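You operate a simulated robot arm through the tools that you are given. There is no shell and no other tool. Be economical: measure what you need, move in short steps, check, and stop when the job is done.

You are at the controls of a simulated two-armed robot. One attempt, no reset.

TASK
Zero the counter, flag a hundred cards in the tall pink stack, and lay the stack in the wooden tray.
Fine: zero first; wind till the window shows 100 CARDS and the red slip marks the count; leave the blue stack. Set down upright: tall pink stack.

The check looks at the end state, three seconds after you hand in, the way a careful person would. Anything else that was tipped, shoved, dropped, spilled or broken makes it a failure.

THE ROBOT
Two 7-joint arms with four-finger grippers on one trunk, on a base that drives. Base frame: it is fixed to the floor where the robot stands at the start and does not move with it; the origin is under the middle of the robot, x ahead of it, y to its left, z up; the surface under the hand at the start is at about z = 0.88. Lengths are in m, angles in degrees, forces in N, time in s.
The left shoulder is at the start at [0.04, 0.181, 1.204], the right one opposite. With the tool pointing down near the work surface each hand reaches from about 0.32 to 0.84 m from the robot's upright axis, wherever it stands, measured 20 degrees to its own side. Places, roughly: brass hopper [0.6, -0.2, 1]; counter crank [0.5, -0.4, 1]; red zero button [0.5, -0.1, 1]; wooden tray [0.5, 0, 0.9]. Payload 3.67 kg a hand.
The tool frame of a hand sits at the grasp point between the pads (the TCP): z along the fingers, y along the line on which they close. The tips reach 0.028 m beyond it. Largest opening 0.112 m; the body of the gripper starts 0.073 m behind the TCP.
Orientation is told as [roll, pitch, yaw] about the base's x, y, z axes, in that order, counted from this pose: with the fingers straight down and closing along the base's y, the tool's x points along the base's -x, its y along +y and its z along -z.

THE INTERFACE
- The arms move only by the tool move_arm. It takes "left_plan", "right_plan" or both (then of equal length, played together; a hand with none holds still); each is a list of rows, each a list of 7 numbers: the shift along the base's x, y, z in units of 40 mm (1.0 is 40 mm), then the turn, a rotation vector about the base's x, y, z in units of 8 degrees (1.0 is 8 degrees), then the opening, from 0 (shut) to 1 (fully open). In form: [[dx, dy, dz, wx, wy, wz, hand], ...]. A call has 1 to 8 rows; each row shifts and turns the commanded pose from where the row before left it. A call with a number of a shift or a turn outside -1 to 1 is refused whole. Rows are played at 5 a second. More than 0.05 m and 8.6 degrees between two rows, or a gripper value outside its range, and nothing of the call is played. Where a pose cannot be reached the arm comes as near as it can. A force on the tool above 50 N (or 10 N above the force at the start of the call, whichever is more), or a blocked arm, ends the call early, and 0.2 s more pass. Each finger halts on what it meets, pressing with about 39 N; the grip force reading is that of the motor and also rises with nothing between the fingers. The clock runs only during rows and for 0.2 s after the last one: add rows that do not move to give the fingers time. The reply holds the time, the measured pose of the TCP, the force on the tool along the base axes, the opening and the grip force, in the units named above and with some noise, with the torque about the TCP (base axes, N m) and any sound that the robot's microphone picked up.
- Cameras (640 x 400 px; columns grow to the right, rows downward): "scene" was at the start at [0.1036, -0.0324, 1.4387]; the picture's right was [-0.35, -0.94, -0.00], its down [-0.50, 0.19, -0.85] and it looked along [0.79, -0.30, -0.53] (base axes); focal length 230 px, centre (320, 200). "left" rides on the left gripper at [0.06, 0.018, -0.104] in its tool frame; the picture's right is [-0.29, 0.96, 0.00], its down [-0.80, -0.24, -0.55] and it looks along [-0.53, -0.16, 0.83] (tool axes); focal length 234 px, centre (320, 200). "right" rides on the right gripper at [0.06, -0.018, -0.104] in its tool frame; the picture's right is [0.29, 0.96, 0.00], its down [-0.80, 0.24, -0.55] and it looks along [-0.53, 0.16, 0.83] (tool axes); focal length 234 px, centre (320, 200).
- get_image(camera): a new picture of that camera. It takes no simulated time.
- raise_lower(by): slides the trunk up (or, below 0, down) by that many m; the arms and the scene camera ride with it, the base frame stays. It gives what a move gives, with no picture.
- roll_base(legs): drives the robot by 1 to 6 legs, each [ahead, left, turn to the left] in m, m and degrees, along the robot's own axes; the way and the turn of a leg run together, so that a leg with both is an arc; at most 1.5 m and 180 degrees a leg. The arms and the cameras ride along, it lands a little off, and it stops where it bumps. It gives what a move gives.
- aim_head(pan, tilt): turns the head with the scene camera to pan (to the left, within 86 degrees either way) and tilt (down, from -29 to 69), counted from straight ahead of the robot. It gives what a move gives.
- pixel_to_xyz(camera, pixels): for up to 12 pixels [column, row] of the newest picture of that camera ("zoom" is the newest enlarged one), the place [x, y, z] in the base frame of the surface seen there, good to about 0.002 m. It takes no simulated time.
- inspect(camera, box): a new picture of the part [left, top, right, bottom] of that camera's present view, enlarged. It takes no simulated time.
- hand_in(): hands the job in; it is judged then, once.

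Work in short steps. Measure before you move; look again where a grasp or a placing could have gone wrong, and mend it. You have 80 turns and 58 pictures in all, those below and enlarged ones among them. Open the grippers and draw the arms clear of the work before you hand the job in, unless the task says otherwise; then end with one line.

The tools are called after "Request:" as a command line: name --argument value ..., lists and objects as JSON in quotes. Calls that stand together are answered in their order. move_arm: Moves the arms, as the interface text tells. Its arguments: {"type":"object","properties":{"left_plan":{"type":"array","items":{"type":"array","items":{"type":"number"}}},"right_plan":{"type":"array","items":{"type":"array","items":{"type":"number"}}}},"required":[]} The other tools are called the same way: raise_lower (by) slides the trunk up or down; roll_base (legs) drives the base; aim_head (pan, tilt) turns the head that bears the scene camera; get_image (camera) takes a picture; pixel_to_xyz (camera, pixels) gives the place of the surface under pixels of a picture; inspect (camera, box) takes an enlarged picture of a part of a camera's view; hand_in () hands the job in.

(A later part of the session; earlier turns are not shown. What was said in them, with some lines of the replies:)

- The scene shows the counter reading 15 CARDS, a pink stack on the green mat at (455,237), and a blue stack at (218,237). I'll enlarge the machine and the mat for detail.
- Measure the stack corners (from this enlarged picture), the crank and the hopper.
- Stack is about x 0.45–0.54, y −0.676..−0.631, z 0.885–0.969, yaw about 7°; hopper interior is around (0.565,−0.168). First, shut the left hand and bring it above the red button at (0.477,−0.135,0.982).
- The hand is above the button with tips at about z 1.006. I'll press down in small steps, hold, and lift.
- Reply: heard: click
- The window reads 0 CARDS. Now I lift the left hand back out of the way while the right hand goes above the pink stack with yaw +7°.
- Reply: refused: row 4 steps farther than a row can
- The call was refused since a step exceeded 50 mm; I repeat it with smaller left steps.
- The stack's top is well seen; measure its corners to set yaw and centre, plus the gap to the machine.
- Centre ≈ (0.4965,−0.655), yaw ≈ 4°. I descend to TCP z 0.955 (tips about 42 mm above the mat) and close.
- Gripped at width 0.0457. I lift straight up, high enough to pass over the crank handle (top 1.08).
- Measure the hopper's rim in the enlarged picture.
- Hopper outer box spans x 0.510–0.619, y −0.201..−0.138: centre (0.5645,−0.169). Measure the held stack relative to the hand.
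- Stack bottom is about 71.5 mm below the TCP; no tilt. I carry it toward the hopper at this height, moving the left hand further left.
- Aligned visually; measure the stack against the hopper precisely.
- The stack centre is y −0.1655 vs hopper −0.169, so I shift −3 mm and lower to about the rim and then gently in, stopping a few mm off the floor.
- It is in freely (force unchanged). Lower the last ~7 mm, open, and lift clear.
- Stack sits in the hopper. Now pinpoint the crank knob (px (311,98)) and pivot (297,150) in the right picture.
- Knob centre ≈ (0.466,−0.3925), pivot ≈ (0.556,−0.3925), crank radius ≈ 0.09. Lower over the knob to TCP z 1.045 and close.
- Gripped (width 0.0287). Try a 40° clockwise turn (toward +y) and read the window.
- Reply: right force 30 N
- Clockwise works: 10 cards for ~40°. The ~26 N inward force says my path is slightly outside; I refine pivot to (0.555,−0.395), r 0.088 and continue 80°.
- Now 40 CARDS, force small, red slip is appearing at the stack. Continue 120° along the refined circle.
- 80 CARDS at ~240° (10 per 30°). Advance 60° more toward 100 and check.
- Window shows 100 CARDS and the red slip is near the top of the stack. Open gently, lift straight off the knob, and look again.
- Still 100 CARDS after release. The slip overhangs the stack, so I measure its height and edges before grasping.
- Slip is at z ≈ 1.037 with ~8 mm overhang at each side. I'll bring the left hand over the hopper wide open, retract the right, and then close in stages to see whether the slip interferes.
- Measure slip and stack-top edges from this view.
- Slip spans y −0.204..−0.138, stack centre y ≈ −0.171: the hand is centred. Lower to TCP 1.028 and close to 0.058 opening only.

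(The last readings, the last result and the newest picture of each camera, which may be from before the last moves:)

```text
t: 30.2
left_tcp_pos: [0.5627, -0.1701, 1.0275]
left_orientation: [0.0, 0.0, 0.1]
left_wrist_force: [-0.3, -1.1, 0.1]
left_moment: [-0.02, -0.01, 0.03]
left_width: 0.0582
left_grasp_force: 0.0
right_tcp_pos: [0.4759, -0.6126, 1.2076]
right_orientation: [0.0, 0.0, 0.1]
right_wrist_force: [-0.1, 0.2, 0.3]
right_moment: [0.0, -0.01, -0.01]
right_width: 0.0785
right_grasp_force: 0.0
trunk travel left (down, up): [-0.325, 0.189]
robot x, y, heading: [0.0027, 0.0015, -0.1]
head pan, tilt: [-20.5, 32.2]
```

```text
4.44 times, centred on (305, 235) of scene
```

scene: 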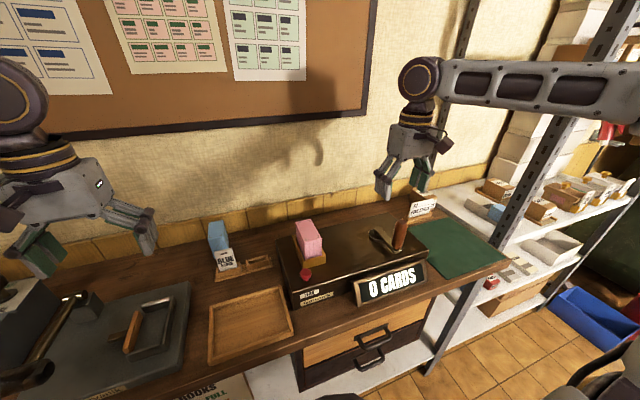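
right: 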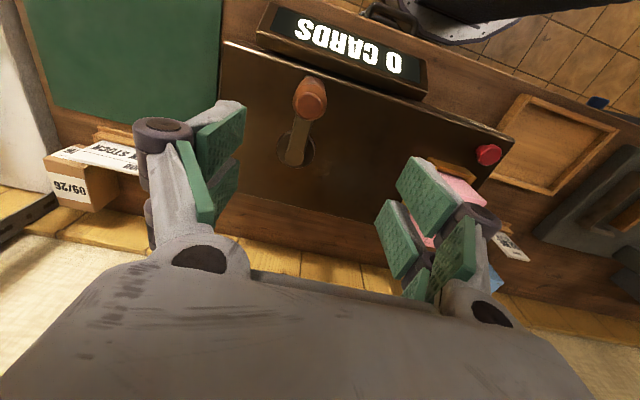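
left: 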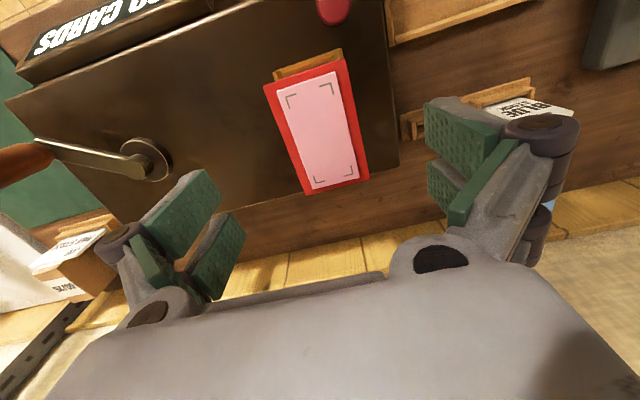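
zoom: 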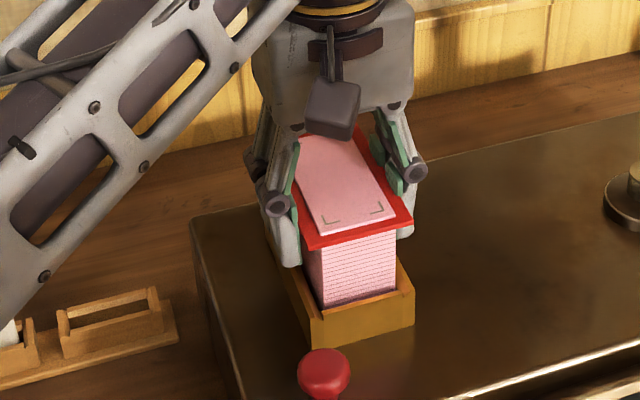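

Opening 0.0582 is already inside the slip's width with zero force, so the slip doesn't block. Close fully and lift gently out of the hopper.

Request:
move_arm --left_plan '[[0, 0, 0, 0, 0, 0, 0.3], [0, 0, 0, 0, 0, 0, 0], [0, 0, 0, 0, 0, 0, 0], [0, 0, 0.25, 0, 0, 0, 0], [0, 0, 0.4, 0, 0, 0, 0], [0, 0, 0.6, 0, 0, 0, 0], [0, 0, 0.6, 0, 0, 0, 0], [0, 0, 0.6, 0, 0, 0, 0]]'

Request:
inspect --camera "scene" --box '[250, 150, 430, 310]'

```text
t: 32.0
left_tcp_pos: [0.5607, -0.1708, 1.1291]
left_orientation: [0.1, -0.1, 0.0]
left_wrist_force: [0.3, 0.3, -2.5]
left_moment: [0.01, 0.0, -0.01]
left_width: 0.0457
left_grasp_force: 38.9
right_tcp_pos: [0.4757, -0.6124, 1.2078]
right_orientation: [0.0, 0.0, 0.0]
right_wrist_force: [-0.1, -0.1, 0.1]
right_moment: [0.02, -0.02, -0.01]
right_width: 0.0784
right_grasp_force: 0.1
trunk travel left (down, up): [-0.325, 0.189]
robot x, y, heading: [-0.002, -0.0012, 0.1]
head pan, tilt: [-20.5, 32.2]
```

```text
2.50 times, centred on (340, 230) of scene
```

zoom: 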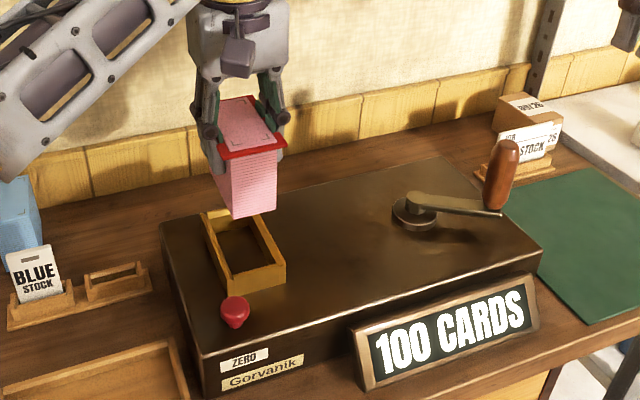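

Clean lift with the slip still in place and window at 100. Carry to above the tray centre (~0.463, 0.024).

Request:
move_arm --left_plan '[[-0.3, 0.6, 0, 0, 0, 0, 0], [-0.43, 0.85, 0, 0, 0, 0, 0], [-0.43, 0.85, 0, 0, 0, 0, 0], [-0.43, 0.85, 0, 0, 0, 0, 0], [-0.43, 0.85, 0, 0, 0, 0, 0], [-0.43, 0.85, -0.4, 0, 0, 0, 0], [0, 0, -0.7, 0, 0, 0, 0], [0, 0, -0.5, 0, 0, 0, 0]]'

Request:
inspect --camera "scene" --box '[160, 200, 340, 380]'

Request:
get_image --camera "left"

```text
t: 33.8
left_tcp_pos: [0.4659, 0.0231, 1.0629]
left_orientation: [0.1, 0.0, 0.0]
left_wrist_force: [0.3, 0.5, -1.6]
left_moment: [-0.01, -0.01, -0.01]
left_width: 0.0459
left_grasp_force: 39.3
right_tcp_pos: [0.4756, -0.6121, 1.2077]
right_orientation: [-0.1, 0.0, 0.1]
right_wrist_force: [-0.2, 0.4, 0.7]
right_moment: [-0.01, -0.03, -0.02]
right_width: 0.0785
right_grasp_force: 0.0
trunk travel left (down, up): [-0.325, 0.189]
robot x, y, heading: [-0.0009, 0.0034, 0.1]
head pan, tilt: [-20.5, 32.2]
```

```text
2.22 times, centred on (250, 290) of scene
```

zoom: 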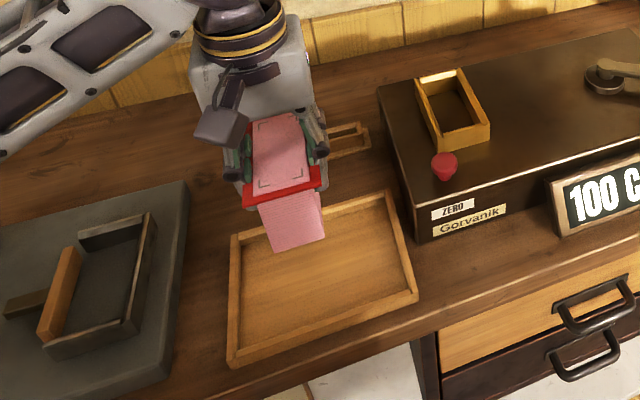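

```text
27 pictures are left
```

left: 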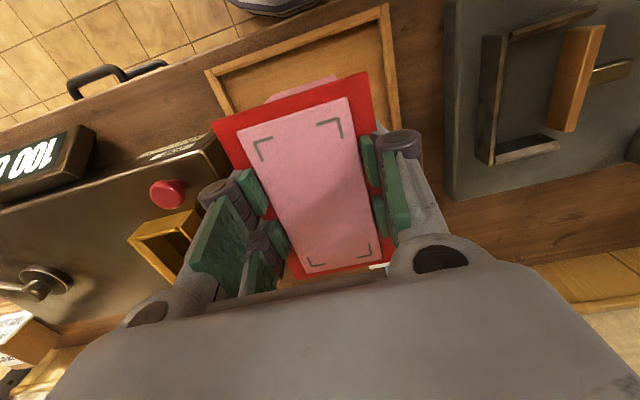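

Check the tray rims against the stack.

Request:
pixel_to_xyz --camera "zoom" --pixels '[[240, 355], [412, 294], [386, 200], [237, 245], [320, 325], [400, 250], [234, 300], [350, 206], [320, 280], [295, 245], [270, 245]]'

```text
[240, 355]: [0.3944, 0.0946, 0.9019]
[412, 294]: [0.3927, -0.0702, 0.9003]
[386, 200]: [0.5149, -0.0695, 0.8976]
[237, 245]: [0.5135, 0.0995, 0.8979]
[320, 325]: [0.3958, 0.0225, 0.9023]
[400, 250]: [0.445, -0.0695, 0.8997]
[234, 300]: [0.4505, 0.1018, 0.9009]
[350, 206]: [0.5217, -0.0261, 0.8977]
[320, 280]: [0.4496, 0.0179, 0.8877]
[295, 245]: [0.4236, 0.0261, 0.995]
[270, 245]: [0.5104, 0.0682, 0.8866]
```

Stack spans x 0.424–0.512; tray inner ≈ 0.400–0.514. I shift −10 mm x, −6 mm y and descend ~103 mm, gently at the end.

Request:
move_arm --left_plan '[[-0.25, -0.15, -0.3, 0, 0, 0, 0], [0, 0, -0.7, 0, 0, 0, 0], [0, 0, -0.7, 0, 0, 0, 0], [0, 0, -0.5, 0, 0, 0, 0], [0, 0, -0.2, 0, 0, 0, 0], [0, 0, -0.1, 0, 0, 0, 0], [0, 0, -0.05, 0, 0, 0, 0], [0, 0, 0, 0, 0, 0, 0]]'

Request:
inspect --camera "scene" --box '[180, 220, 340, 380]'

```text
t: 35.6
left_tcp_pos: [0.4562, 0.0176, 0.9628]
left_orientation: [0.0, 0.1, 0.1]
left_wrist_force: [-0.2, -0.6, -2.6]
left_moment: [-0.02, -0.02, 0.02]
left_width: 0.0459
left_grasp_force: 38.7
right_tcp_pos: [0.4758, -0.6132, 1.2069]
right_orientation: [0.0, 0.1, 0.0]
right_wrist_force: [-0.3, -0.3, 0.2]
right_moment: [0.02, 0.0, -0.01]
right_width: 0.0786
right_grasp_force: 0.0
trunk travel left (down, up): [-0.325, 0.189]
robot x, y, heading: [0.0015, -0.0013, -0.1]
head pan, tilt: [-20.5, 32.2]
```

```text
2.50 times, centred on (260, 300) of scene
```

zoom: 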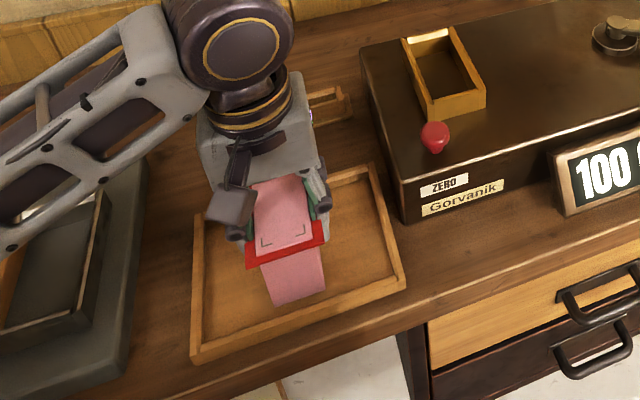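

Inside the rims, no contact yet (load still −2.6 N). Lower in 1–2 mm steps to feel the floor.

Request:
move_arm --left_plan '[[0, 0, -0.04, 0, 0, 0, 0], [0, 0, -0.04, 0, 0, 0, 0], [0, 0, -0.02, 0, 0, 0, 0], [0, 0, 0, 0, 0, 0, 0]]'

```text
t: 36.6
left_tcp_pos: [0.4551, 0.0194, 0.9598]
left_orientation: [0.0, 0.0, 0.2]
left_wrist_force: [0.0, 0.4, 3.6]
left_moment: [0.12, 0.21, -0.02]
left_width: 0.0456
left_grasp_force: 38.8
right_tcp_pos: [0.4768, -0.6137, 1.2076]
right_orientation: [0.0, 0.0, 0.1]
right_wrist_force: [0.8, 0.4, 0.4]
right_moment: [0.01, 0.0, 0.01]
right_width: 0.0784
right_grasp_force: 0.0
trunk travel left (down, up): [-0.325, 0.189]
robot x, y, heading: [-0.0007, 0.0001, 0.2]
head pan, tilt: [-20.5, 32.2]
```

Contact felt (force now +3.6 N). Open and rise straight up.

Request:
move_arm --left_plan '[[0, 0, 0, 0, 0, 0, 0.5], [0, 0, 0, 0, 0, 0, 0.8], [0, 0, 0, 0, 0, 0, 0.8], [0, 0, 0.4, 0, 0, 0, 0.8], [0, 0, 0.8, 0, 0, 0, 0.8], [0, 0, 0.9, 0, 0, 0, 0.8], [0, 0, 0.9, 0, 0, 0, 0.8], [0, 0, 0.9, 0, 0, 0, 0.8]]'

Request:
move_arm --left_plan '[[0, 0.3, 0.8, 0, 0, 0, 0.8], [0, 0.9, 0, 0, 0, 0, 0.8], [0, 0.9, 0, 0, 0, 0, 0.8], [0, 0.9, 0, 0, 0, 0, 0.8], [0, 0.9, 0, 0, 0, 0, 0.8], [0, 0, 0, 0, 0, 0, 0.8]]'

Request:
get_image --camera "scene"

Request:
inspect --camera "scene" --box '[180, 220, 440, 370]'

```text
t: 38.4
left_tcp_pos: [0.4555, 0.0178, 1.1134]
left_orientation: [0.0, 0.1, 0.1]
left_wrist_force: [-0.3, -0.8, 0.3]
left_moment: [0.02, 0.01, -0.01]
left_width: 0.0899
left_grasp_force: 0.0
right_tcp_pos: [0.4749, -0.6134, 1.2073]
right_orientation: [0.1, 0.0, 0.1]
right_wrist_force: [-0.7, -0.9, 0.1]
right_moment: [-0.02, -0.01, -0.01]
right_width: 0.0782
right_grasp_force: 0.1
trunk travel left (down, up): [-0.325, 0.189]
robot x, y, heading: [0.0042, -0.0012, -0.0]
head pan, tilt: [-20.5, 32.2]
```

```text
t: 39.8
left_tcp_pos: [0.4533, 0.1713, 1.1463]
left_orientation: [0.0, 0.1, 0.0]
left_wrist_force: [-0.5, 0.0, 0.5]
left_moment: [0.0, -0.01, 0.0]
left_width: 0.0893
left_grasp_force: 0.1
right_tcp_pos: [0.4754, -0.6133, 1.2061]
right_orientation: [0.1, 0.1, 0.1]
right_wrist_force: [-0.1, -0.8, -0.6]
right_moment: [0.0, -0.01, 0.02]
right_width: 0.0781
right_grasp_force: 0.0
trunk travel left (down, up): [-0.325, 0.189]
robot x, y, heading: [0.0017, -0.0007, 0.2]
head pan, tilt: [-20.5, 32.2]
```

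```text
25 pictures are left
```

scene: 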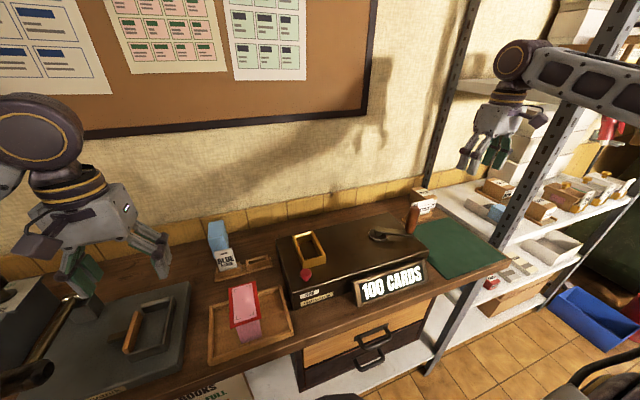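

```text
2.46 times, centred on (310, 295) of scene
```

zoom: 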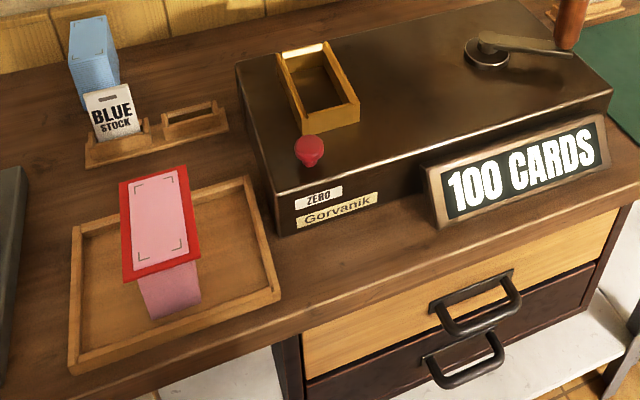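

The stack stands upright in the tray with its red slip in place, and the window reads 100 CARDS. The blue stack hasn't been touched and both hands are open and clear, so I'm handing in.

Request:
hand_in

```text
The job is handed in.
```

I zeroed the counter, wound it to 100 CARDS with the red slip marking the count, and stood the tall pink stack upright in the wooden tray, leaving the blue stack alone.
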